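You operate a simulated robot arm through the tools that you are given. There is no shell and no other tool.

You are at the controls of a simulated robot arm. One attempt, no reset.

## Task
Stop the test enclosure's leaks and prove that a hold loses 0 mbar.
Fine: lock the door, tighten the breather nut, shut the vent, pump into the green, press TEST once, then vent to zero.

The check looks at the end state, three seconds after you hand in, the way a careful person would. Anything else that was tipped, shoved, dropped, spilled or broken makes it a failure.

## Robot
A 7-joint arm with a two-finger parallel gripper, fixed in place. Base frame: the origin is at the foot of the arm, x ahead of it, y to its left, z up; the work surface is at about z = 0.804. Lengths are in m, angles in degrees, forces in N, time in s.
Its first joint turns from -132.0 to 132.0 degrees. Payload 3.91 kg.
Tool frame: the origin (TCP) lies between the finger pads and is the grasp point; the fingertips stand 0.03 m ahead of it; z points along the fingers, y is the line along which they close. Largest opening 0.11 m; finger width 0.02, thickness 0.01; the body of the gripper, 0.048 by 0.112 m, starts 0.055 m behind the TCP.
Orientation is that of the tool frame in the base frame, as a unit quaternion [x, y, z, w]. With the fingers straight down and closing along the base's y, the tool's x points along the base's -x, its y along +y and its z along -z.

## Interface
- The arm moves only by the tool play_rows. Its argument "rows" is a list of rows, each a list of 7 numbers: the turn, a rotation vector about the tool's x, y, z in units of 5 degrees (1.0 is 5 degrees), then the shift along the tool's x, y, z in units of 30 mm (1.0 is 30 mm), then the gripper command, from -1 (shut) to 1 (fully open), values between in proportion. In form: [[rx, ry, rz, tx, ty, tz, claw], ...]. A call has 1 to 20 rows; each row shifts and turns the commanded pose from where the row before left it, along the tool's axes as they then stand. A call with a number of a shift or a turn outside -1 to 1 is refused whole. A row lasts 0.2 s, in which the tool goes at most 0.05 m and 8.6 degrees; a call with a longer step from one row to the next is refused whole, and so is a gripper value outside its range. A pose out of reach is approached as far as the arm can. The call stops where the force on the tool passes 40 N (or 10 N more than at its start, if that is more) or the arm is blocked; 0.2 s more then pass. Each finger travels about 0.108 m/s and halts on what it meets, pressing with about 43 N; the grip force reading is that of the motor and also rises with nothing between the fingers. The clock runs only during rows and for 0.2 s after the last one: add rows that do not move to give the fingers time. It gives the time, the measured TCP pose, the force on the tool (base axes), the opening and the grip force at its end, in the units of the frame above (readings bear some noise), with the torque about the TCP (base axes, N m) and any sound that the robot's microphone picked up.
- Cameras (640 x 400 px; columns grow to the right, rows downward): "scene" is fixed at [0.4, -0.5025, 1.4371]; the picture's right is [1.00, -0.04, 0.00], its down [-0.01, -0.30, -0.95] and it looks along [0.04, 0.95, -0.30] (base axes); focal length 311 px, centre (320, 200). "wrist" rides on the gripper at [0.072, 0.017, -0.103] in the tool frame; the picture's right is [-0.23, 0.97, 0.00], its down [-0.76, -0.18, -0.62] and it looks along [-0.61, -0.14, 0.78] (tool axes); focal length 222 px, centre (320, 200). There is no depth. A picture from a camera that has moved, and an enlarged one, comes with that camera's place and axes in the base frame and with its lens. The place of the scene camera against the robot may be out by one fixed shift of up to 0.012 m in any direction.
- grab_frame(camera): a new picture of that camera. It takes no simulated time.
- enlarge(camera, box): a new picture of the part [left, top, right, bottom] of that camera's present view, enlarged. It takes no simulated time.
- sign_off(): hands the job in; it is judged then, once.

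Places have to be worked out from the pictures, the camera data and where the tool is seen. Open the gripper and draw the arm clear of the work before you hand the job in, unless the task says otherwise.

The tools are called after "Emit:" as a command line: name --pt "numbers of a row" for each row, then --argument value for the rest, lists and objects as JSON in quotes. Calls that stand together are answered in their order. play_rows: Moves the arm, as the interface text tells. Its arguments: {"type":"object","properties":{"rows":{"type":"array","items":{"type":"array","items":{"type":"number"}}}},"required":["rows"]} The other tools are called the same way: grab_frame (camera) takes a picture; enlarge (camera, box) takes an enlarged picture of a part of a camera's view; sign_off () hands the job in.

At the start:

```text
t: 0.0
eef_pos: [0.2454, 0.5371, 1.3138]
ee_rot: [-0.001, 1.0, -0.001, 0.001]
wrist_force: [0.0, -0.3, 1.1]
wrist_torque: [0.01, 0.02, 0.0]
grip_width: 0.1101
grip_force: 0.1
```

scene: 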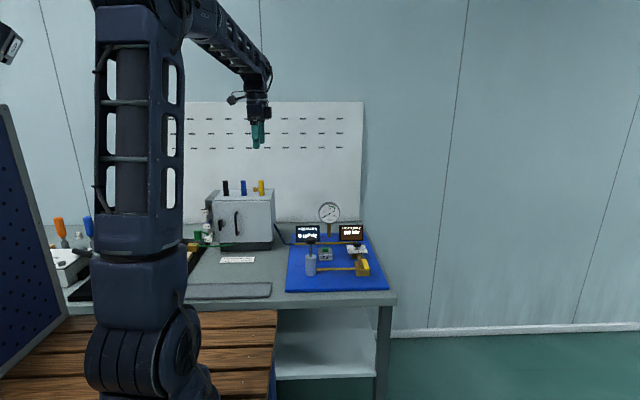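
wrist: 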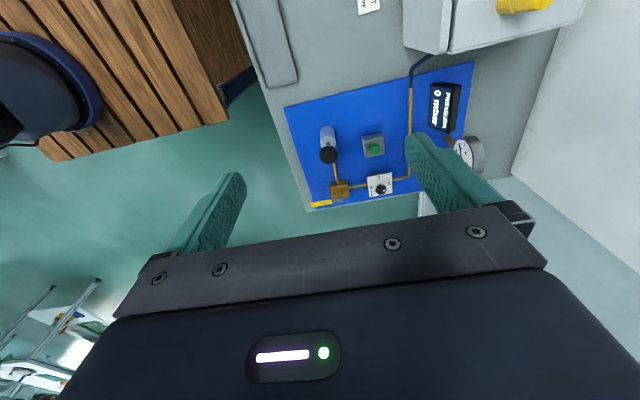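

I start by looking at the scene closely; the enclosure, fittings and pump board are small in the first pictures, so I enlarge them.

Emit:
enlarge --camera "scene" --box '[180, 160, 400, 300]'

Emit:
enlarge --camera "scene" --box '[280, 190, 400, 300]'

Emit:
enlarge --camera "scene" --box '[180, 165, 300, 275]'

Emit:
enlarge --camera "wrist" --box '[230, 0, 600, 220]'

```text
2.86 times, centred on (290, 230) of scene
camera zoom: at [0.4, -0.5025, 1.4371], right [1.0, -0.04, 0.0], down [-0.01, -0.3, -0.95], along [0.04, 0.95, -0.3], focal length 889 px, centre (406, 114)
```

zoom: 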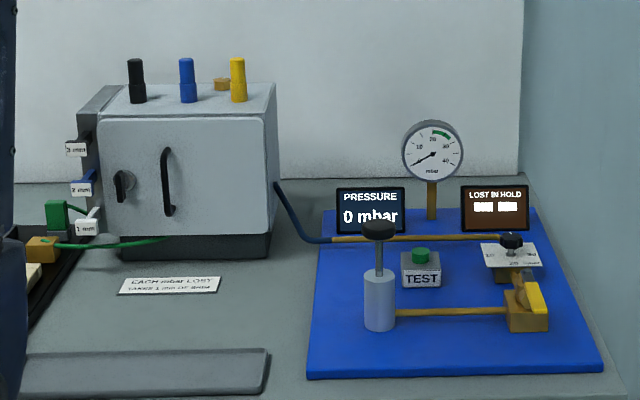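

```text
3.64 times, centred on (340, 245) of scene
camera zoom: at [0.4, -0.5025, 1.4371], right [1.0, -0.04, 0.0], down [-0.01, -0.3, -0.95], along [0.04, 0.95, -0.3], focal length 1132 px, centre (247, 36)
```

zoom: 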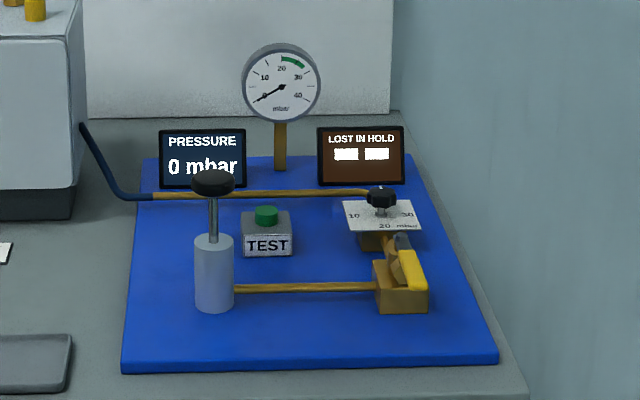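

```text
3.64 times, centred on (240, 220) of scene
camera zoom: at [0.4, -0.5025, 1.4371], right [1.0, -0.04, 0.0], down [-0.01, -0.3, -0.95], along [0.04, 0.95, -0.3], focal length 1132 px, centre (611, 127)
```

zoom: 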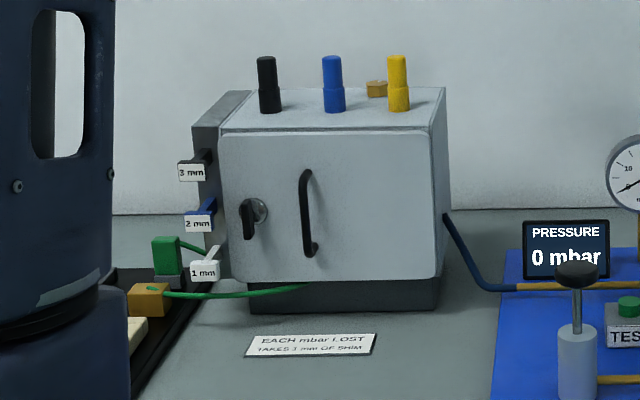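

```text
1.73 times, centred on (415, 110) of wrist
camera zoom: at [0.1722, 0.5534, 1.4177], right [0.23, 0.97, 0.0], down [0.76, -0.18, 0.62], along [0.61, -0.14, -0.78], focal length 384 px, centre (156, 356)
```

zoom: 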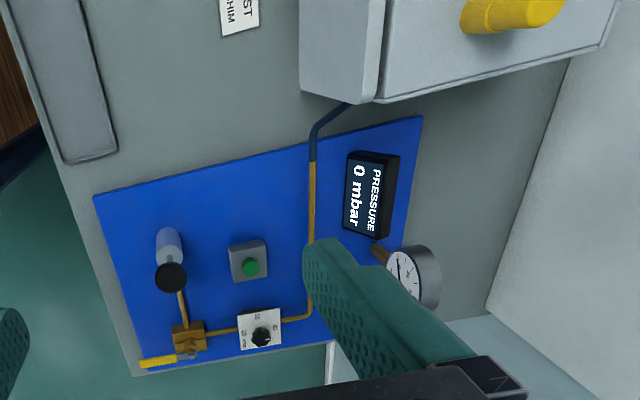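

The board has a pump, TEST button, relief/gauge and a yellow lever valve. The enclosure sits at about y=0.77 with its lock handle on the left of its front. I turn the tool -90° about its axis so that the wrist camera faces the enclosure (+y).

Emit:
play_rows --pt "0 0 -1 0 0 0 1" --pt "0 0 -1 0 0 0 1" --pt "0 0 -1 0 0 0 1" --pt "0 0 -1 0 0 0 1" --pt "0 0 -1 0 0 0 1" --pt "0 0 -1 0 0 0 1" --pt "0 0 -1 0 0 0 1" --pt "0 0 -1 0 0 0 1" --pt "0 0 -1 0 0 0 1" --pt "0 0 -1 0 0 0 1" --pt "0 0 -1 0 0 0 1" --pt "0 0 -1 0 0 0 1" --pt "0 0 -1 0 0 0 1" --pt "0 0 -1 0 0 0 1" --pt "0 0 -1 0 0 0 1" --pt "0 0 -1 0 0 0 1" --pt "0 0 -1 0 0 0 1" --pt "0 0 -1 0 0 0 1"

Emit:
grab_frame --camera "wrist"

Emit:
grab_frame --camera "scene"

```text
t: 3.8
eef_pos: [0.2445, 0.5373, 1.3145]
ee_rot: [0.708, -0.706, -0.001, 0.0]
wrist_force: [0.5, 0.8, 0.3]
wrist_torque: [-0.03, -0.01, -0.01]
grip_width: 0.11
grip_force: 0.1
```

```text
taken
camera wrist: at [0.2276, 0.4642, 1.4177], right [-0.97, 0.23, 0.0], down [0.18, 0.76, 0.62], along [0.14, 0.61, -0.78], focal length 222 px, centre (320, 200)
```

wrist: 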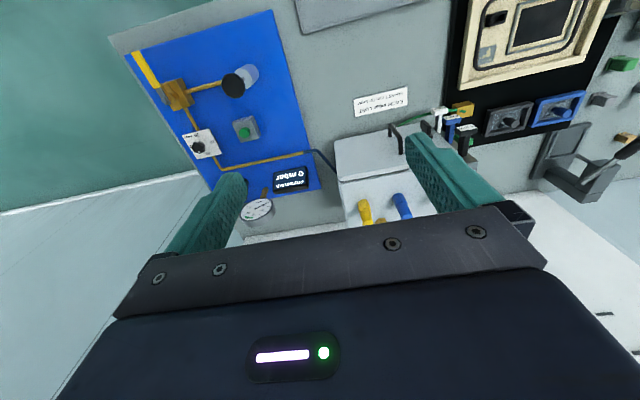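

```text
taken
```

scene: 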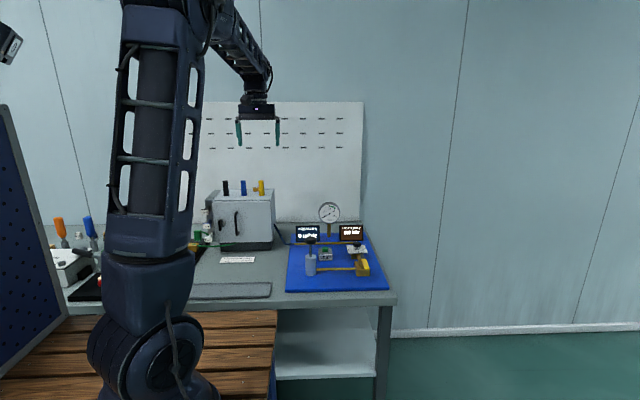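

The view works but is upside-down. I enlarge the tray area, the enclosure and the board.

Emit:
enlarge --camera "wrist" --box '[440, 0, 640, 200]'

Emit:
enlarge --camera "wrist" --box '[320, 70, 500, 230]'

Emit:
enlarge --camera "wrist" --box '[120, 10, 330, 230]'

```text
2.00 times, centred on (540, 100) of wrist
camera zoom: at [0.2276, 0.4642, 1.4177], right [-0.97, 0.23, 0.0], down [0.18, 0.76, 0.62], along [0.14, 0.61, -0.78], focal length 444 px, centre (-120, 400)
```

zoom: 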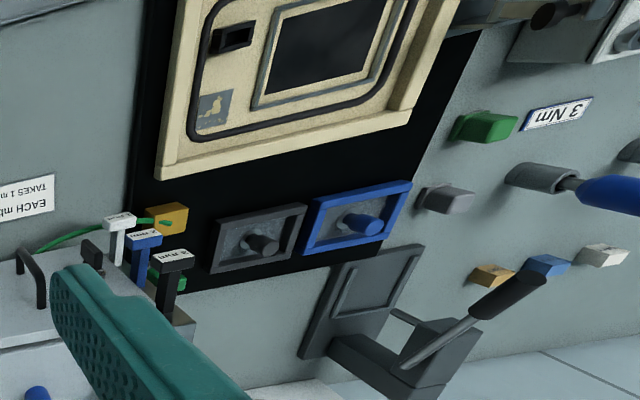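

```text
2.50 times, centred on (410, 150) of wrist
camera zoom: at [0.2276, 0.4642, 1.4177], right [-0.97, 0.23, 0.0], down [0.18, 0.76, 0.62], along [0.14, 0.61, -0.78], focal length 555 px, centre (95, 325)
```

zoom: 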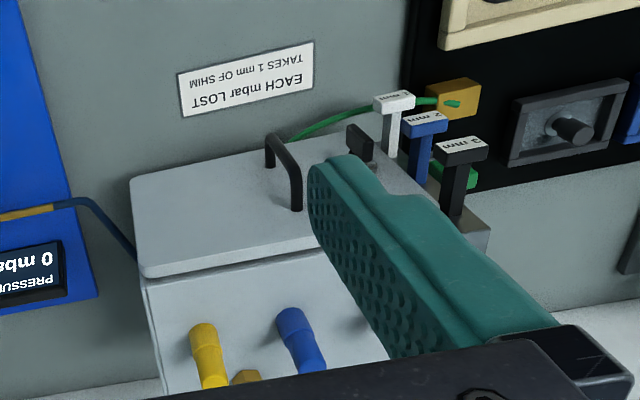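

```text
1.82 times, centred on (225, 120) of wrist
camera zoom: at [0.2276, 0.4642, 1.4177], right [-0.97, 0.23, 0.0], down [0.18, 0.76, 0.62], along [0.14, 0.61, -0.78], focal length 404 px, centre (493, 346)
```

zoom: 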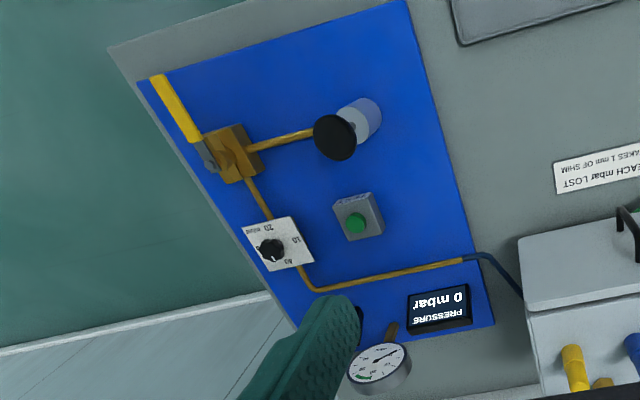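

The rack left of the enclosure holds 1/2/3 mm shims; the lock handle and door handle are on the front face. I move down in front of the enclosure (TCP about (0.05, 0.56, 1.1)) and tilt 40° so that the camera looks at the door front.

Emit:
play_rows --pt "0 0 0 -0.1 0.81 0.9 1" --pt "0 0 0 -0.1 0.81 0.9 1" --pt "0 0 0 -0.1 0.81 0.9 1" --pt "0 0 0 -0.1 0.81 0.9 1" --pt "0 0 0 -0.1 0.81 0.9 1" --pt "0 0 0 -0.1 0.81 0.9 1" --pt "0 0 0 -0.1 0.81 0.9 1" --pt "0 0 0 -0.1 0.81 0.9 1" --pt "0 -1 0 0 0 0 1" --pt "0 -1 0 0 0 0 1" --pt "0 -1 0 0 0 0 1" --pt "0 -1 0 0 0 0 1" --pt "0 -1 0 0 0 0 1" --pt "0 -1 0 0 0 0 1" --pt "0 -1 0 0 0 0 1" --pt "0 -1 0 0 0 0 1"

Emit:
grab_frame --camera "wrist"

Emit:
grab_frame --camera "scene"

```text
t: 7.2
eef_pos: [0.0501, 0.562, 1.0978]
ee_rot: [-0.664, 0.665, 0.242, 0.241]
wrist_force: [-0.1, 0.1, 0.6]
wrist_torque: [0.0, 0.05, 0.03]
grip_width: 0.1097
grip_force: 0.0
```

```text
taken
camera wrist: at [0.0335, 0.4388, 1.1308], right [-0.97, 0.17, 0.15], down [0.18, 0.18, 0.97], along [0.14, 0.97, -0.21], focal length 222 px, centre (320, 200)
```

wrist: 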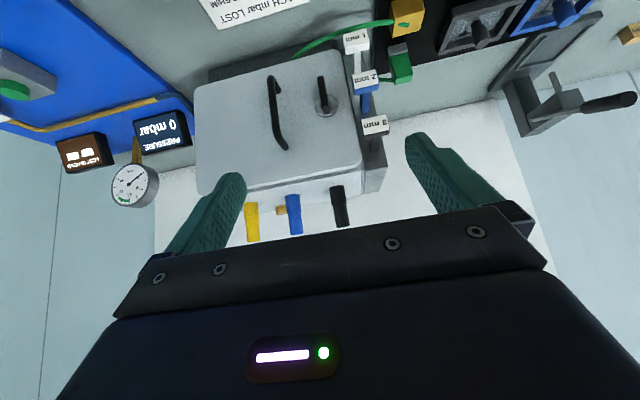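

```text
taken
```

scene: 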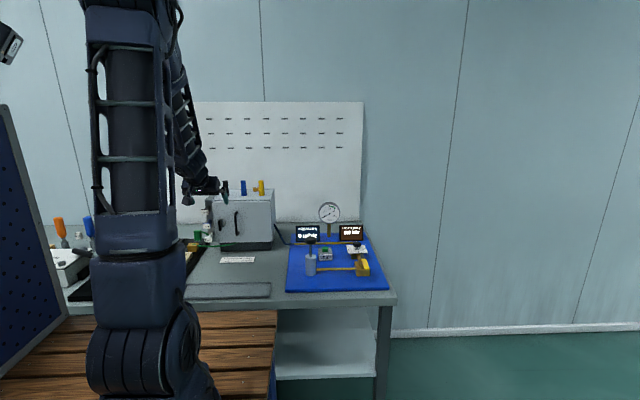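

Emit:
enlarge --camera "wrist" --box '[180, 10, 430, 240]'

Emit:
enlarge --camera "wrist" --box '[290, 20, 430, 140]'

Emit:
enlarge --camera "wrist" --box '[40, 80, 200, 220]'

```text
1.74 times, centred on (305, 125) of wrist
camera zoom: at [0.0335, 0.4388, 1.1308], right [-0.97, 0.17, 0.15], down [0.18, 0.18, 0.97], along [0.14, 0.97, -0.21], focal length 386 px, centre (346, 330)
```

zoom: 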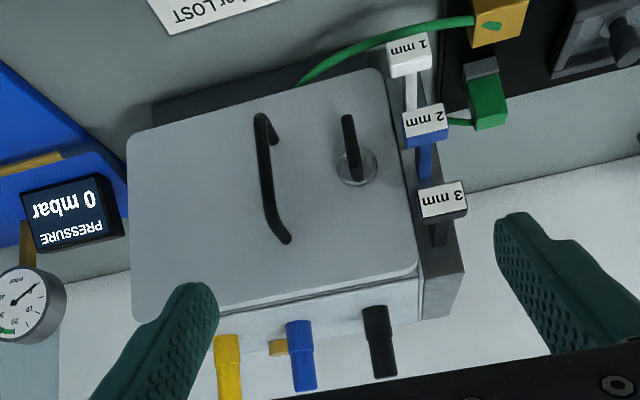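

```text
3.33 times, centred on (360, 80) of wrist
camera zoom: at [0.0335, 0.4388, 1.1308], right [-0.97, 0.17, 0.15], down [0.18, 0.18, 0.97], along [0.14, 0.97, -0.21], focal length 740 px, centre (187, 600)
```

zoom: 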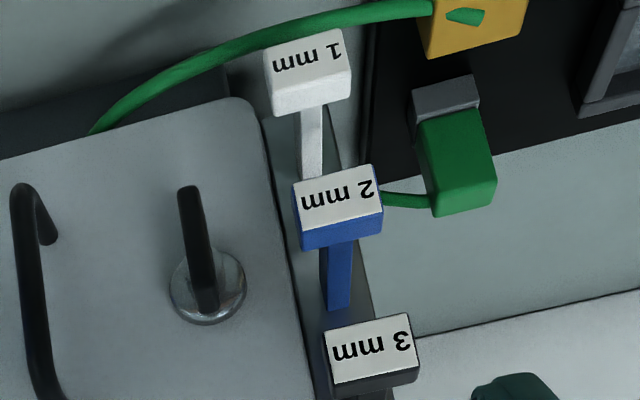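

```text
2.86 times, centred on (120, 150) of wrist
camera zoom: at [0.0335, 0.4388, 1.1308], right [-0.97, 0.17, 0.15], down [0.18, 0.18, 0.97], along [0.14, 0.97, -0.21], focal length 635 px, centre (891, 343)
```

zoom: 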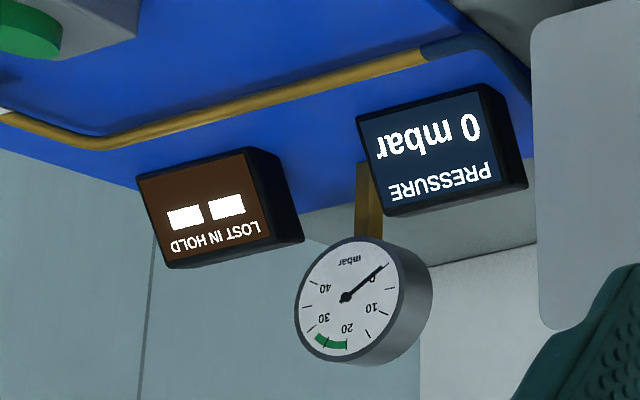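

The door looks shut with the lock lever pointing down, and a green lead disappears at the door's lower edge. I lower the tool to see the lock and the door's bottom seam from a lower angle.

Emit:
play_rows --pt "0 0 0 0.607 0 0.723 1" --pt "0 0 0 0.607 0 0.723 1" --pt "0 0 0 0.607 0 0.723 1" --pt "0 0 0 0.607 0 0.723 1" --pt "0 0 0 0.607 0 0.723 1" --pt "0 0 0 0.607 0 0.723 1"

Emit:
grab_frame --camera "wrist"

Emit:
enlarge --camera "wrist" --box '[220, 50, 460, 230]'

```text
t: 8.6
eef_pos: [0.0493, 0.5623, 0.9287]
ee_rot: [0.664, -0.664, -0.242, -0.242]
wrist_force: [-0.5, 0.3, 0.0]
wrist_torque: [-0.04, -0.02, -0.02]
grip_width: 0.1101
grip_force: 0.1
```

```text
taken
camera wrist: at [0.0326, 0.4389, 0.9614], right [-0.97, 0.17, 0.15], down [0.18, 0.18, 0.97], along [0.14, 0.97, -0.21], focal length 222 px, centre (320, 200)
```

wrist: 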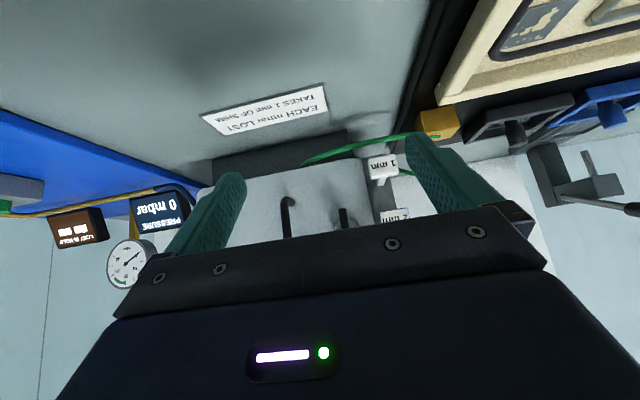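

```text
2.22 times, centred on (340, 140) of wrist
camera zoom: at [0.0326, 0.4389, 0.9614], right [-0.97, 0.17, 0.15], down [0.18, 0.18, 0.97], along [0.14, 0.97, -0.21], focal length 494 px, centre (276, 333)
```

zoom: 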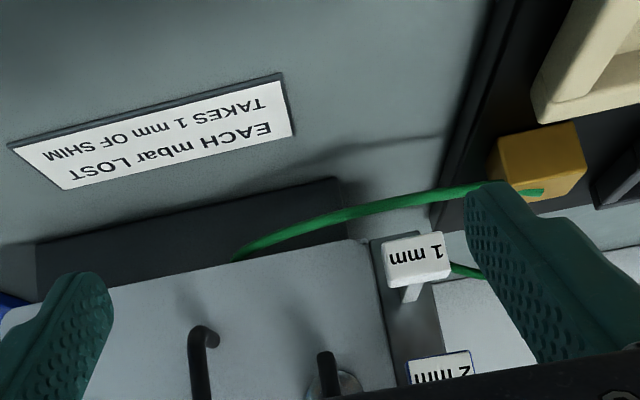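

From these two views the door front is at about y=0.716, x from 0.01 to 0.245, bottom edge z≈0.856. I check the green lead's end at the door edge with stronger enlargement from both cameras.

Emit:
enlarge --camera "scene" --box '[195, 225, 285, 275]'

Emit:
enlarge --camera "wrist" --box '[280, 120, 380, 180]'

Emit:
enlarge --camera "scene" --box '[200, 170, 280, 215]'

```text
7.11 times, centred on (240, 250) of scene
camera zoom: at [0.4, -0.5025, 1.4371], right [1.0, -0.04, 0.0], down [-0.01, -0.3, -0.95], along [0.04, 0.95, -0.3], focal length 2213 px, centre (889, -156)
```

zoom: 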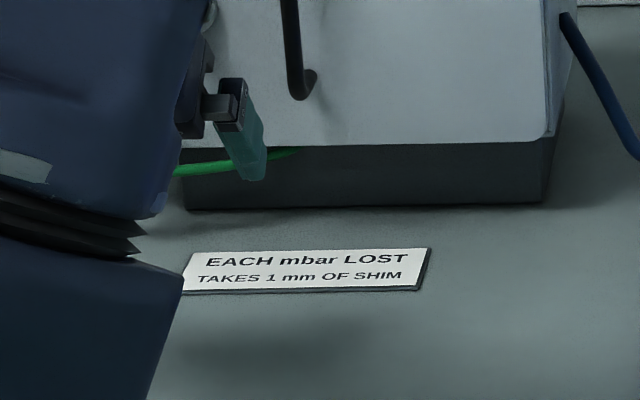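

```text
6.40 times, centred on (330, 150) of wrist
camera zoom: at [0.0326, 0.4389, 0.9614], right [-0.97, 0.17, 0.15], down [0.18, 0.18, 0.97], along [0.14, 0.97, -0.21], focal length 1422 px, centre (256, 520)
```

zoom: 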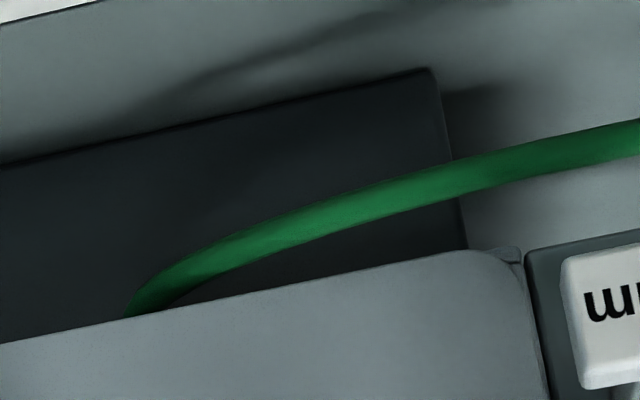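

```text
8.00 times, centred on (240, 192) of scene
camera zoom: at [0.4, -0.5025, 1.4371], right [1.0, -0.04, 0.0], down [-0.01, -0.3, -0.95], along [0.04, 0.95, -0.3], focal length 2490 px, centre (960, 260)
```

zoom: 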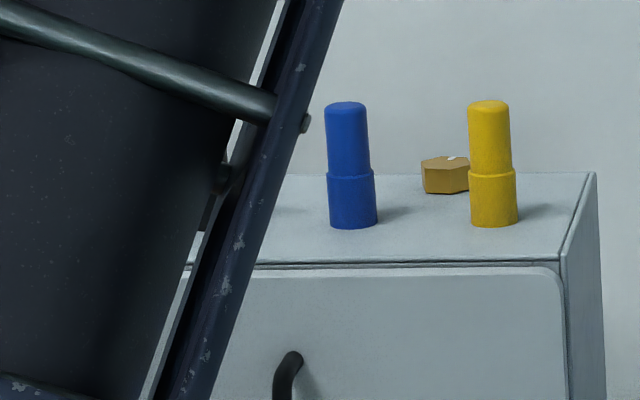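

The lead goes up behind the door's bottom edge. I tilt the tool further and lower it to look up at that edge.

Emit:
play_rows --pt "0 -1 0 0 0 0 1" --pt "0 -1 0 0 0 0 1" --pt "0 -1 0 0 0 0 1" --pt "0 -1 0 0 0 0 1" --pt "0 -1 0 0 0 0 1" --pt "0 -1 0 0 0 0 1" --pt "0 0 0 0.6 0 0.75 1" --pt "0 0 0 0.6 0 0.75 1"

Emit:
grab_frame --camera "wrist"

Emit:
enlarge --camera "wrist" --box '[220, 50, 460, 230]'

Emit:
grab_frame --camera "scene"

```text
t: 10.4
eef_pos: [0.0499, 0.577, 0.9028]
ee_rot: [-0.579, 0.58, 0.405, 0.405]
wrist_force: [0.4, 0.7, 0.2]
wrist_torque: [0.01, 0.02, 0.03]
grip_width: 0.11
grip_force: 0.1
out of reach, approached as far as the arm can: row 8
```

```text
taken
camera wrist: at [0.0329, 0.4535, 0.8705], right [-0.97, 0.08, 0.21], down [0.18, -0.32, 0.93], along [0.14, 0.94, 0.3], focal length 222 px, centre (320, 200)
```

wrist: 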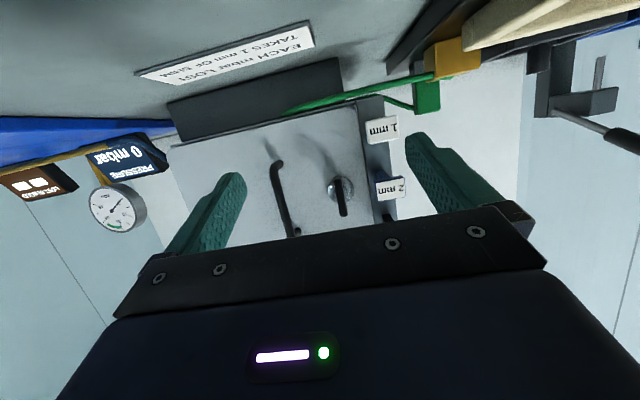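

```text
2.22 times, centred on (340, 140) of wrist
camera zoom: at [0.0329, 0.4535, 0.8705], right [-0.97, 0.08, 0.21], down [0.18, -0.32, 0.93], along [0.14, 0.94, 0.3], focal length 494 px, centre (276, 333)
```

zoom: 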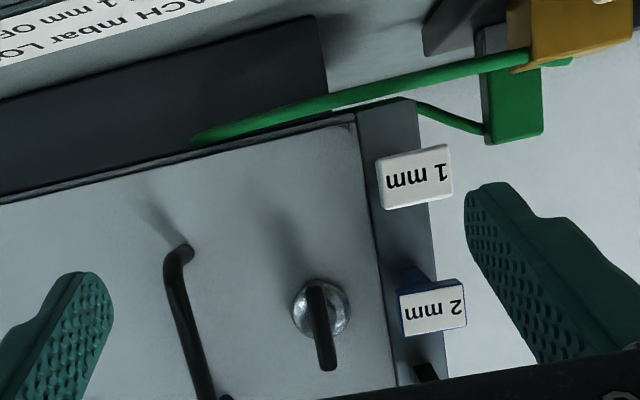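

```text
taken
```

scene: 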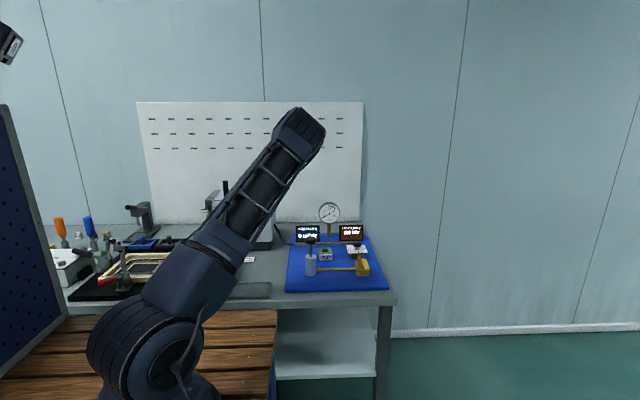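

The lever is a vertical wing sticking out of the door. The green lead appears to enter the seam under the door; I enlarge that spot.

Emit:
enlarge --camera "wrist" --box '[250, 70, 350, 130]'

Emit:
enlarge --camera "wrist" --box '[340, 20, 480, 120]'

Emit:
enlarge --camera "wrist" --box '[310, 150, 380, 220]'

Emit:
enlarge --camera "scene" --box '[50, 180, 200, 310]'

```text
6.40 times, centred on (300, 100) of wrist
camera zoom: at [0.0329, 0.4535, 0.8705], right [-0.97, 0.08, 0.21], down [0.18, -0.32, 0.93], along [0.14, 0.94, 0.3], focal length 1422 px, centre (448, 840)
```

zoom: 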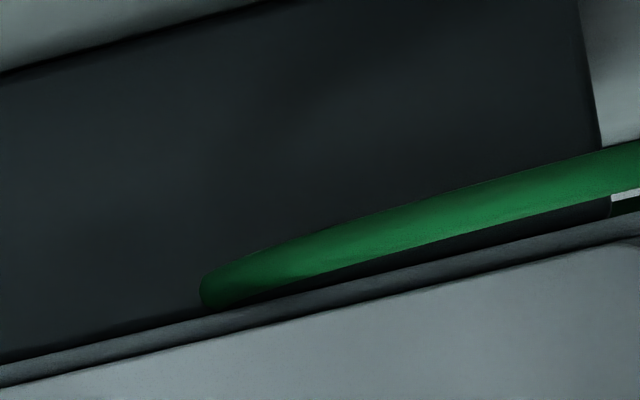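

```text
4.00 times, centred on (410, 70) of wrist
camera zoom: at [0.0329, 0.4535, 0.8705], right [-0.97, 0.08, 0.21], down [0.18, -0.32, 0.93], along [0.14, 0.94, 0.3], focal length 888 px, centre (-40, 720)
```

zoom: 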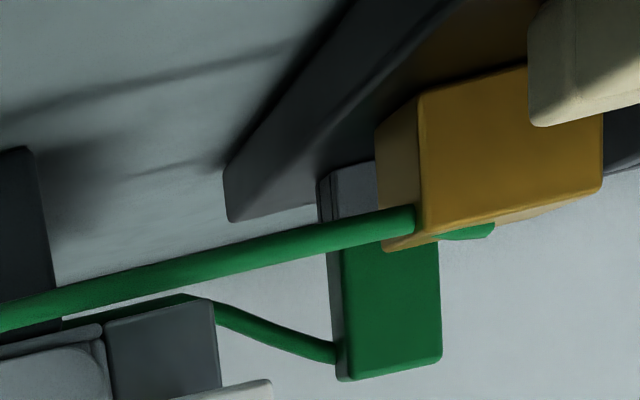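

```text
5.71 times, centred on (345, 185) of wrist
camera zoom: at [0.0329, 0.4535, 0.8705], right [-0.97, 0.08, 0.21], down [0.18, -0.32, 0.93], along [0.14, 0.94, 0.3], focal length 1269 px, centre (177, 286)
```

zoom: 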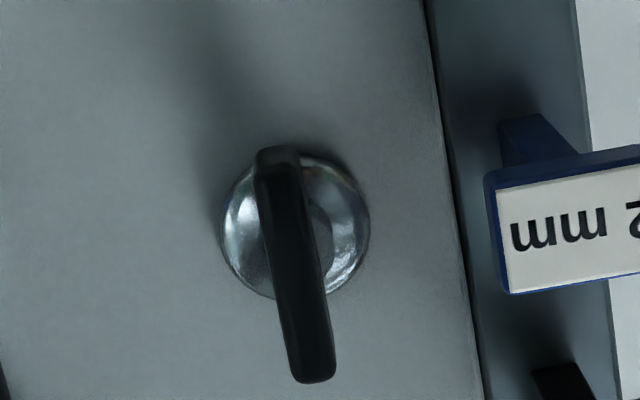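

```text
3.08 times, centred on (125, 245) of scene
camera zoom: at [0.4, -0.5025, 1.4371], right [1.0, -0.04, 0.0], down [-0.01, -0.3, -0.95], along [0.04, 0.95, -0.3], focal length 958 px, centre (920, 62)
```

zoom: 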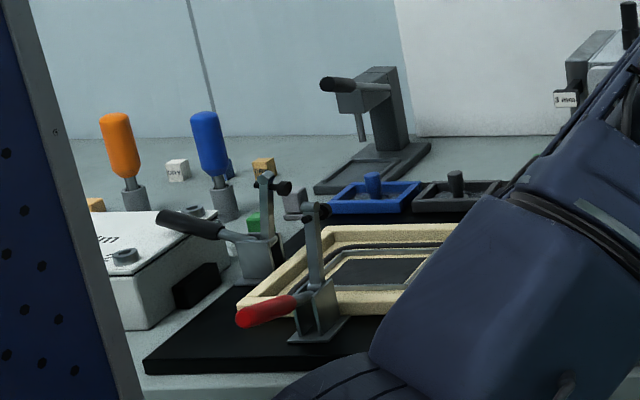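

The lock is a T-handle, now vertical, centred at about (0.044, 0.687, 0.945), with its bar 48 mm long. Two green strands come out near the door's lower left, so I need a view from above and the left to see how the lead runs. I back up, raise and straighten the tool.

Emit:
play_rows --pt "0 0 0 -0.94 0 -0.47 1" --pt "0 0 0 -0.94 0 -0.47 1" --pt "0 0 0 -0.94 0 -0.47 1" --pt "0 0 0 -0.94 0 -0.47 1" --pt "0 0 0 -0.94 0 -0.47 1" --pt "0 0 0 -0.94 0 -0.47 1" --pt "0 1 0 0 0 0 1" --pt "0 1 0 0 0 0 1" --pt "0 1 0 0 0 0 1" --pt "0 1 0 0 0 0 1" --pt "0 1 0 0 0 0 1" --pt "0 1 0 0 0 0 1" --pt "0 1 0 0 0 0 1" --pt "0 1 0 0 0 0 1" --pt "0 1 0 0 0 0 1" --pt "0 1 0 0 0 0 1" --pt "0 1 0 0 0 0 1" --pt "0 1 0 0 0 0 1" --pt "0 1 0 0 0 0 1" --pt "0 1 0 0 0 0 1"

Emit:
grab_frame --camera "wrist"

```text
t: 14.6
eef_pos: [0.0485, 0.5547, 1.0906]
ee_rot: [-0.707, 0.707, -0.001, -0.001]
wrist_force: [-0.3, -0.6, 0.3]
wrist_torque: [0.0, 0.04, 0.0]
grip_width: 0.1102
grip_force: 0.0
```

```text
taken
camera wrist: at [0.0331, 0.4813, 1.1946], right [-0.97, 0.23, 0.0], down [0.18, 0.76, 0.62], along [0.14, 0.61, -0.78], focal length 222 px, centre (320, 200)
```

wrist: 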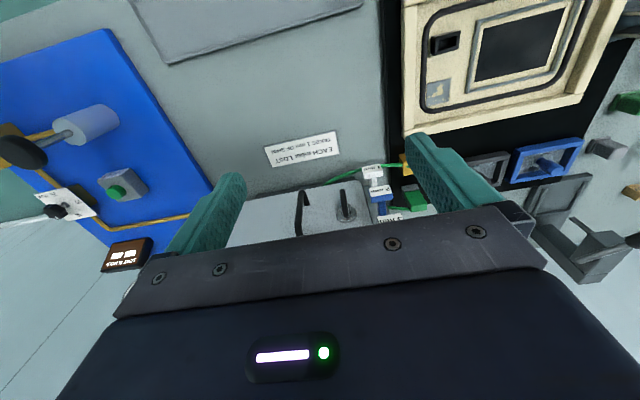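

Next I raise the tool and shift left over the bench, then yaw back so that the camera looks along +x down at the left side of the enclosure.

Emit:
play_rows --pt "0 0 0 0 0 -0.9 1" --pt "0 0 0 0 0 -0.9 1" --pt "0 0 0 0 0 -0.9 1" --pt "0 0 0 0 0 -0.9 1" --pt "0 0 0 0 0 -0.9 1" --pt "0 0 0 0 0 -0.9 1" --pt "0 0 0 -0.3 0.9 0 1" --pt "0 0 0 -0.3 0.9 0 1" --pt "0 0 0 -0.3 0.9 0 1" --pt "0 0 0 -0.3 0.9 0 1" --pt "0 0 0 -0.3 0.9 0 1" --pt "0 0 0 -0.3 0.9 0 1" --pt "0 0 0 -0.3 0.9 0 1" --pt "0 0 0 -0.3 0.9 0 1" --pt "0 0 0 -0.3 0.9 0 1"

Emit:
play_rows --pt "0 0 1 0 0 0 1" --pt "0 0 1 0 0 0 1" --pt "0 0 1 0 0 0 1" --pt "0 0 1 0 0 0 1" --pt "0 0 1 0 0 0 1" --pt "0 0 1 0 0 0 1" --pt "0 0 1 0 0 0 1" --pt "0 0 1 0 0 0 1" --pt "0 0 1 0 0 0 1" --pt "0 0 1 0 0 0 1" --pt "0 0 1 0 0 0 1" --pt "0 0 1 0 0 0 1" --pt "0 0 1 0 0 0 1" --pt "0 0 1 0 0 0 1" --pt "0 0 1 0 0 0 1" --pt "0 0 1 0 0 0 1" --pt "0 0 1 0 0 0 1" --pt "0 0 1 0 0 0 1"

Emit:
grab_frame --camera "wrist"

```text
t: 17.8
eef_pos: [-0.1929, 0.6374, 1.2549]
ee_rot: [-0.706, 0.708, 0.001, 0.0]
wrist_force: [-0.3, 0.5, 0.6]
wrist_torque: [-0.02, 0.06, -0.04]
grip_width: 0.1102
grip_force: 0.0
```

```text
t: 21.6
eef_pos: [-0.1925, 0.6374, 1.2524]
ee_rot: [0.001, 1.0, 0.0, 0.0]
wrist_force: [0.6, 0.3, -0.6]
wrist_torque: [-0.01, 0.01, -0.03]
grip_width: 0.1099
grip_force: 0.1
```

```text
taken
camera wrist: at [-0.2652, 0.6523, 1.3567], right [0.23, 0.97, 0.0], down [0.76, -0.18, 0.62], along [0.61, -0.14, -0.78], focal length 222 px, centre (320, 200)
```

wrist: 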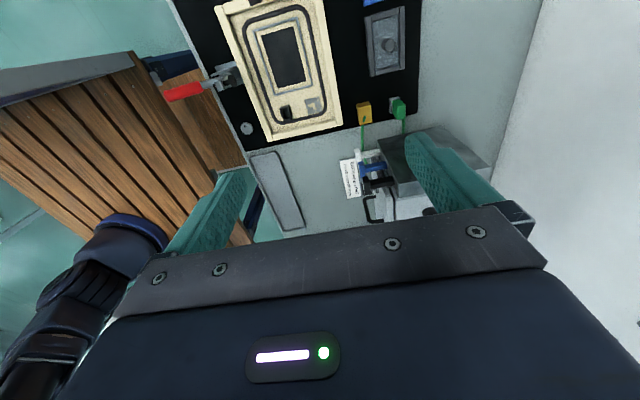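

Emit:
enlarge --camera "wrist" --box '[330, 80, 460, 220]'

Emit:
enlarge --camera "wrist" --box '[180, 0, 440, 160]'

Emit:
enlarge --camera "scene" --box '[180, 170, 290, 270]'

```text
2.86 times, centred on (395, 150) of wrist
camera zoom: at [-0.2652, 0.6523, 1.3567], right [0.23, 0.97, 0.0], down [0.76, -0.18, 0.62], along [0.61, -0.14, -0.78], focal length 635 px, centre (106, 343)
```

zoom: 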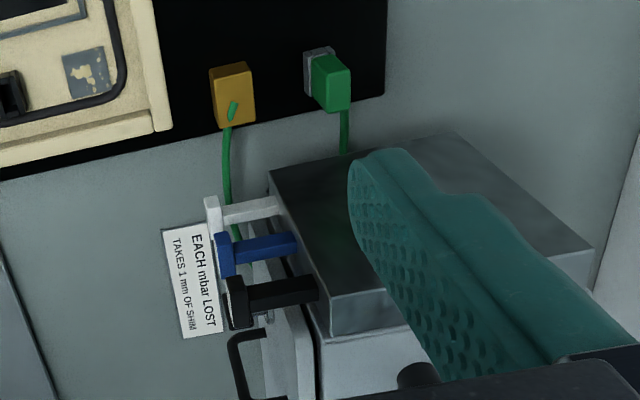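

```text
2.46 times, centred on (310, 80) of wrist
camera zoom: at [-0.2652, 0.6523, 1.3567], right [0.23, 0.97, 0.0], down [0.76, -0.18, 0.62], along [0.61, -0.14, -0.78], focal length 547 px, centre (345, 495)
```

zoom: 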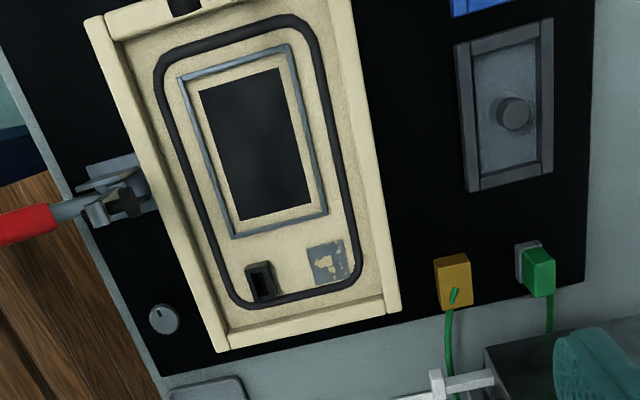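

```text
4.00 times, centred on (235, 220) of scene
camera zoom: at [0.4, -0.5025, 1.4371], right [1.0, -0.04, 0.0], down [-0.01, -0.3, -0.95], along [0.04, 0.95, -0.3], focal length 1245 px, centre (660, 120)
```

zoom: 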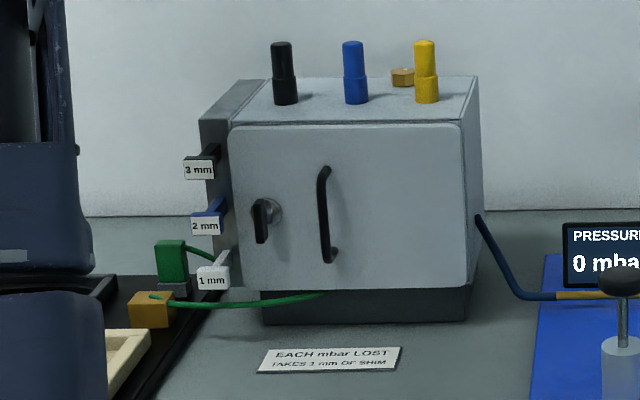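

The rack is a column on the enclosure's left with the three shims parked in it. One green lead is plugged in at the tray and another runs from the brass block to the door's lower edge. Now I move above the enclosure top to locate the breather nut and glands.

Emit:
play_rows --pt "0 0 0 -0.9 0.76 0 1" --pt "0 0 0 -0.9 0.76 0 1" --pt "0 0 0 -0.9 0.76 0 1" --pt "0 0 0 -0.9 0.76 0 1" --pt "0 0 0 -0.9 0.76 0 1" --pt "0 0 0 -0.9 0.76 0 1" --pt "0 0 0 -0.9 0.76 0 1"

Emit:
grab_frame --camera "wrist"

Emit:
grab_frame --camera "scene"

```text
t: 23.2
eef_pos: [-0.0039, 0.795, 1.2525]
ee_rot: [-0.001, 1.0, 0.0, 0.001]
wrist_force: [-0.8, -0.6, 0.6]
wrist_torque: [0.03, -0.03, -0.01]
grip_width: 0.1101
grip_force: 0.0
```

```text
taken
camera wrist: at [-0.0762, 0.81, 1.3566], right [0.23, 0.97, 0.0], down [0.76, -0.18, 0.62], along [0.61, -0.14, -0.78], focal length 222 px, centre (320, 200)
```

wrist: 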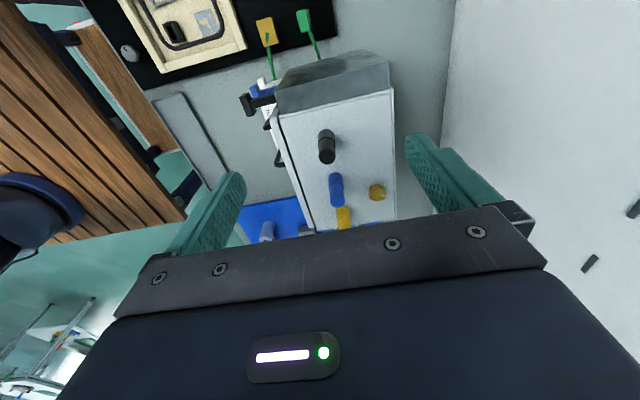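

```text
taken
```

scene: 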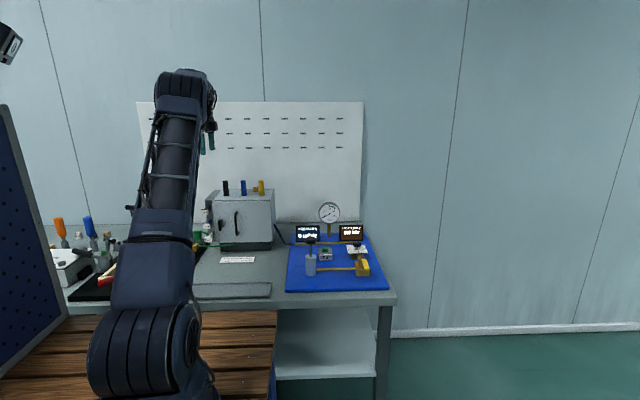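

Emit:
enlarge --camera "wrist" --box '[240, 30, 420, 240]'

Emit:
enlarge --camera "wrist" --box '[310, 160, 410, 230]'

Emit:
enlarge --camera "wrist" --box '[240, 0, 340, 100]'

```text
1.90 times, centred on (330, 135) of wrist
camera zoom: at [-0.0762, 0.81, 1.3566], right [0.23, 0.97, 0.0], down [0.76, -0.18, 0.62], along [0.61, -0.14, -0.78], focal length 423 px, centre (301, 324)
```

zoom: 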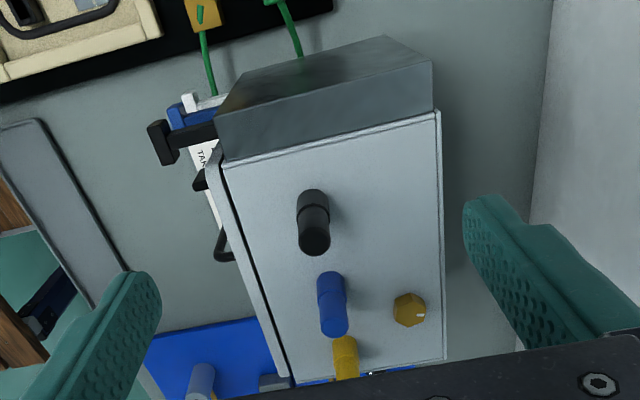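

```text
5.71 times, centred on (360, 195) of wrist
camera zoom: at [-0.0762, 0.81, 1.3566], right [0.23, 0.97, 0.0], down [0.76, -0.18, 0.62], along [0.61, -0.14, -0.78], focal length 1269 px, centre (91, 229)
```

zoom: 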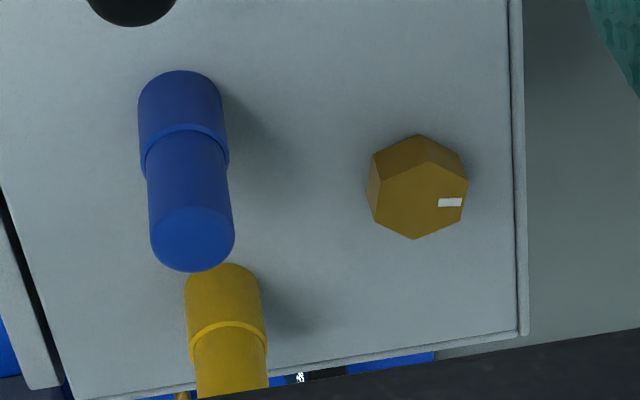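

```text
4.00 times, centred on (290, 50) of wrist
camera zoom: at [-0.0762, 0.81, 1.3566], right [0.23, 0.97, 0.0], down [0.76, -0.18, 0.62], along [0.61, -0.14, -0.78], focal length 888 px, centre (440, 800)
```

zoom: 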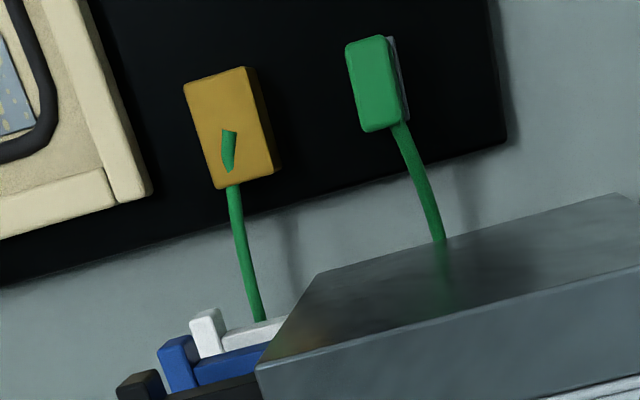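

The nut (with a white mark) is at about (0.165, 0.852, 1.05), the glands at y≈0.79. Next I look at the pump board from above to read the dial, vent lever and pump.

Emit:
play_rows --pt "0 0 0 -0.94 -0.72 0 1" --pt "0 0 0 -0.94 -0.72 0 1" --pt "0 0 0 -0.94 -0.72 0 1" --pt "0 0 0 -0.94 -0.72 0 1" --pt "0 0 0 -0.94 -0.72 0 1" --pt "0 0 0 -0.94 -0.72 0 1" --pt "0 0 0 -0.94 -0.72 0 1" --pt "0 0 0 -0.94 -0.72 0 1" --pt "0 0 0 -0.94 -0.72 0 1" --pt "0 0 0 0 0 0.83 1" --pt "0 0 0 0 0 0.83 1" --pt "0 0 0 0 0 0.83 1" --pt "0 0 0 0 0 0.83 1"

Emit:
grab_frame --camera "wrist"

Emit:
enlarge --camera "wrist" --box '[220, 20, 480, 220]'

```text
t: 26.0
eef_pos: [0.249, 0.6008, 1.1529]
ee_rot: [0.001, 1.0, 0.0, 0.0]
wrist_force: [0.2, 0.5, 0.8]
wrist_torque: [-0.02, -0.04, 0.0]
grip_width: 0.1097
grip_force: 0.1
```

```text
taken
camera wrist: at [0.1767, 0.6162, 1.2572], right [0.23, 0.97, 0.0], down [0.76, -0.18, 0.62], along [0.61, -0.14, -0.78], focal length 222 px, centre (320, 200)
```

wrist: 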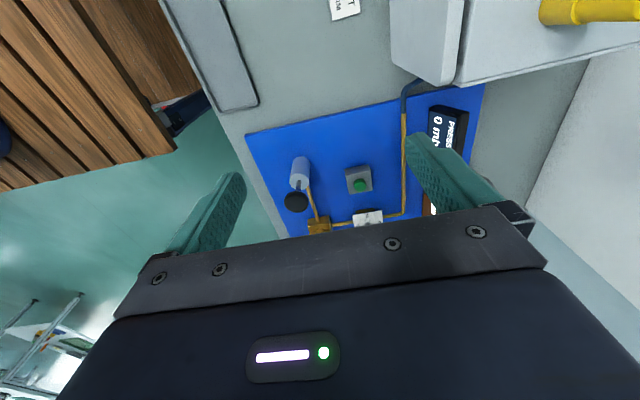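

```text
2.00 times, centred on (350, 120) of wrist
camera zoom: at [0.1767, 0.6162, 1.2572], right [0.23, 0.97, 0.0], down [0.76, -0.18, 0.62], along [0.61, -0.14, -0.78], focal length 444 px, centre (260, 360)
```

zoom: 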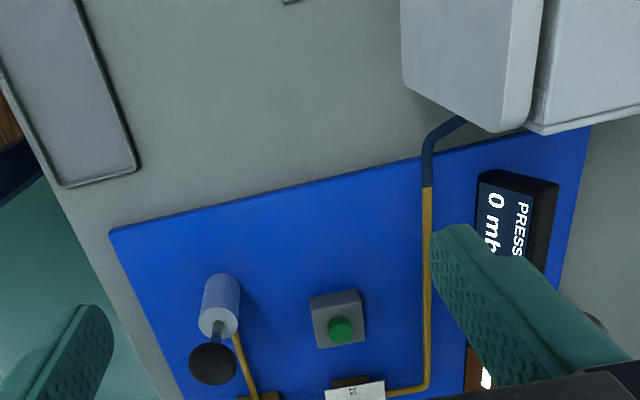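

The valve and dial are hidden by the gripper, so I shift 0.15 m further in +x for a clearer look.

Emit:
play_rows --pt "0 0 0 -1 -0.3 0 1" --pt "0 0 0 -1 -0.3 0 1" --pt "0 0 0 -1 -0.3 0 1" --pt "0 0 0 -1 -0.3 0 1" --pt "0 0 0 -1 -0.3 0 1"

Emit:
grab_frame --camera "wrist"

Emit:
enlarge --camera "wrist" --box '[220, 20, 480, 220]'

Emit:
enlarge --camera "scene" --box '[335, 225, 385, 285]'

Emit:
enlarge --camera "scene" --box '[310, 195, 350, 230]'

```text
t: 27.2
eef_pos: [0.398, 0.5561, 1.1542]
ee_rot: [0.0, 1.0, 0.0, 0.001]
wrist_force: [0.0, -0.6, 0.3]
wrist_torque: [0.02, 0.0, 0.01]
grip_width: 0.1101
grip_force: 0.2
```

```text
taken
camera wrist: at [0.3268, 0.5719, 1.2576], right [0.23, 0.97, 0.0], down [0.76, -0.18, 0.62], along [0.61, -0.14, -0.78], focal length 222 px, centre (320, 200)
```

wrist: 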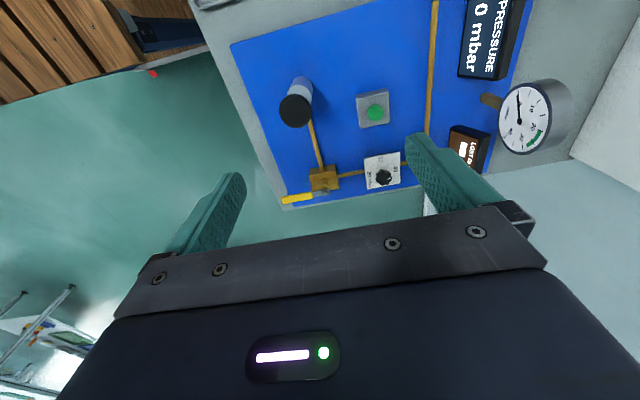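

```text
2.00 times, centred on (350, 120) of wrist
camera zoom: at [0.3268, 0.5719, 1.2576], right [0.23, 0.97, 0.0], down [0.76, -0.18, 0.62], along [0.61, -0.14, -0.78], focal length 444 px, centre (260, 360)
```

zoom: 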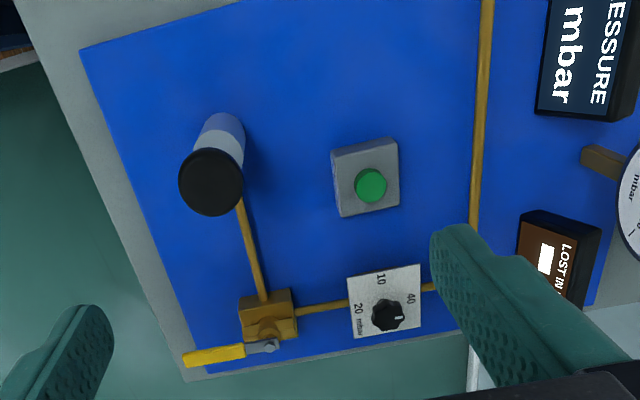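

```text
6.67 times, centred on (360, 255) of scene
camera zoom: at [0.4, -0.5025, 1.4371], right [1.0, -0.04, 0.0], down [-0.01, -0.3, -0.95], along [0.04, 0.95, -0.3], focal length 2075 px, centre (53, -167)
```

zoom: 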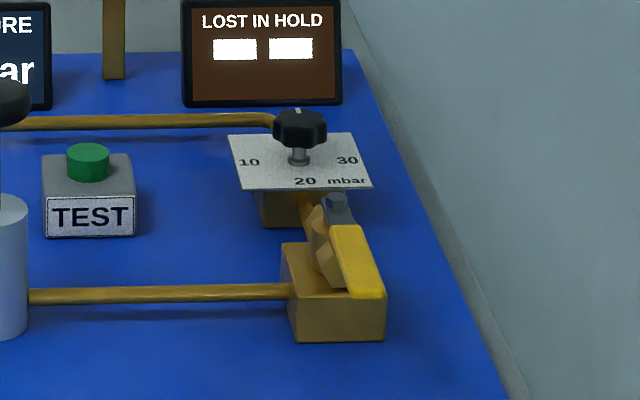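

```text
11.43 times, centred on (330, 212) of scene
camera zoom: at [0.4, -0.5025, 1.4371], right [1.0, -0.04, 0.0], down [-0.01, -0.3, -0.95], along [0.04, 0.95, -0.3], focal length 3556 px, centre (206, 57)
```

zoom: 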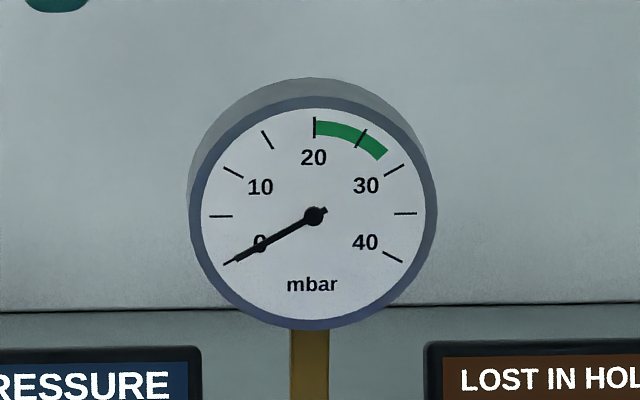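

The gauge's green runs from 20 to about 28 mbar; the dial knob points at 40 (relief above green), and the yellow vent lever points toward -y. I want a close view of the valve to judge open/closed, so I turn the camera toward +y and move near it.

Emit:
play_rows --pt "0 0 -1 0 0 0 1" --pt "0 0 -1 0 0 0 1" --pt "0 0 -1 0 0 0 1" --pt "0 0 -1 0 0 0 1" --pt "0 0 -1 0 0 0 1" --pt "0 0 -1 0 0 0 1" --pt "0 0 -1 0 0 0 1" --pt "0 0 -1 0 0 0 1" --pt "0 0 -1 0 0 0 1" --pt "0 0 -1 0 0 0 1" --pt "0 0 -1 0 0 0 1" --pt "0 0 -1 0 0 0 1" --pt "0 0 -1 0 0 0 1" --pt "0 0 -1 0 0 0 1" --pt "0 0 -1 0 0 0 1" --pt "0 0 -1 0 0 0 1" --pt "0 0 -1 0 0 0 1" --pt "0 0 -1 0 0 0 1"

Emit:
play_rows --pt "0 0 0 0.71 -0.95 0.4 1" --pt "0 0 0 0.71 -0.95 0.4 1" --pt "0 0 0 0.71 -0.95 0.4 1" --pt "0 0 0 0.71 -0.95 0.4 1" --pt "0 0 0 0.71 -0.95 0.4 1" --pt "0 0 0 0.71 -0.95 0.4 1" --pt "0 0 0 0.71 -0.95 0.4 1"

Emit:
grab_frame --camera "wrist"

Emit:
enlarge --camera "wrist" --box '[220, 20, 480, 220]'

```text
t: 31.0
eef_pos: [0.3993, 0.556, 1.1534]
ee_rot: [0.708, -0.707, 0.0, 0.0]
wrist_force: [-0.2, -0.2, 0.7]
wrist_torque: [0.02, 0.0, 0.0]
grip_width: 0.11
grip_force: 0.0
```

```text
t: 32.6
eef_pos: [0.5996, 0.4061, 1.069]
ee_rot: [-0.707, 0.707, 0.0, 0.0]
wrist_force: [1.6, 0.2, 0.2]
wrist_torque: [-0.01, -0.05, -0.01]
grip_width: 0.11
grip_force: 0.0
```

```text
taken
camera wrist: at [0.582, 0.3324, 1.1721], right [-0.97, 0.23, 0.0], down [0.18, 0.76, 0.62], along [0.14, 0.61, -0.78], focal length 222 px, centre (320, 200)
```

wrist: 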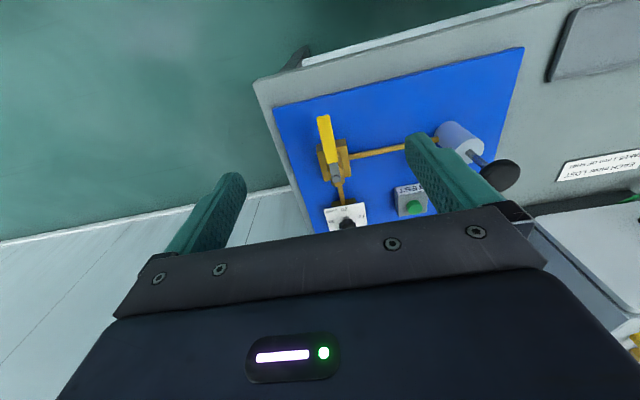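

```text
2.00 times, centred on (350, 120) of wrist
camera zoom: at [0.582, 0.3324, 1.1721], right [-0.97, 0.23, 0.0], down [0.18, 0.76, 0.62], along [0.14, 0.61, -0.78], focal length 444 px, centre (260, 360)
```

zoom: 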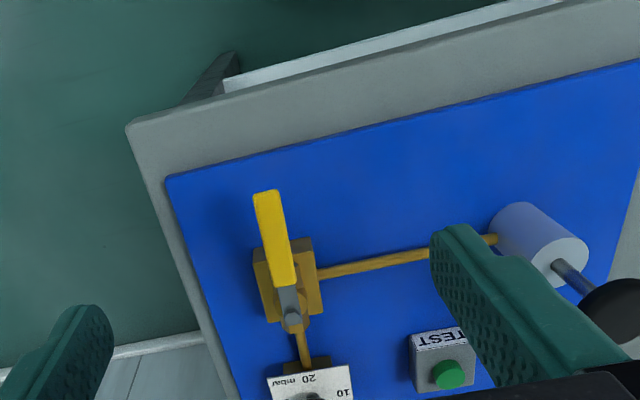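

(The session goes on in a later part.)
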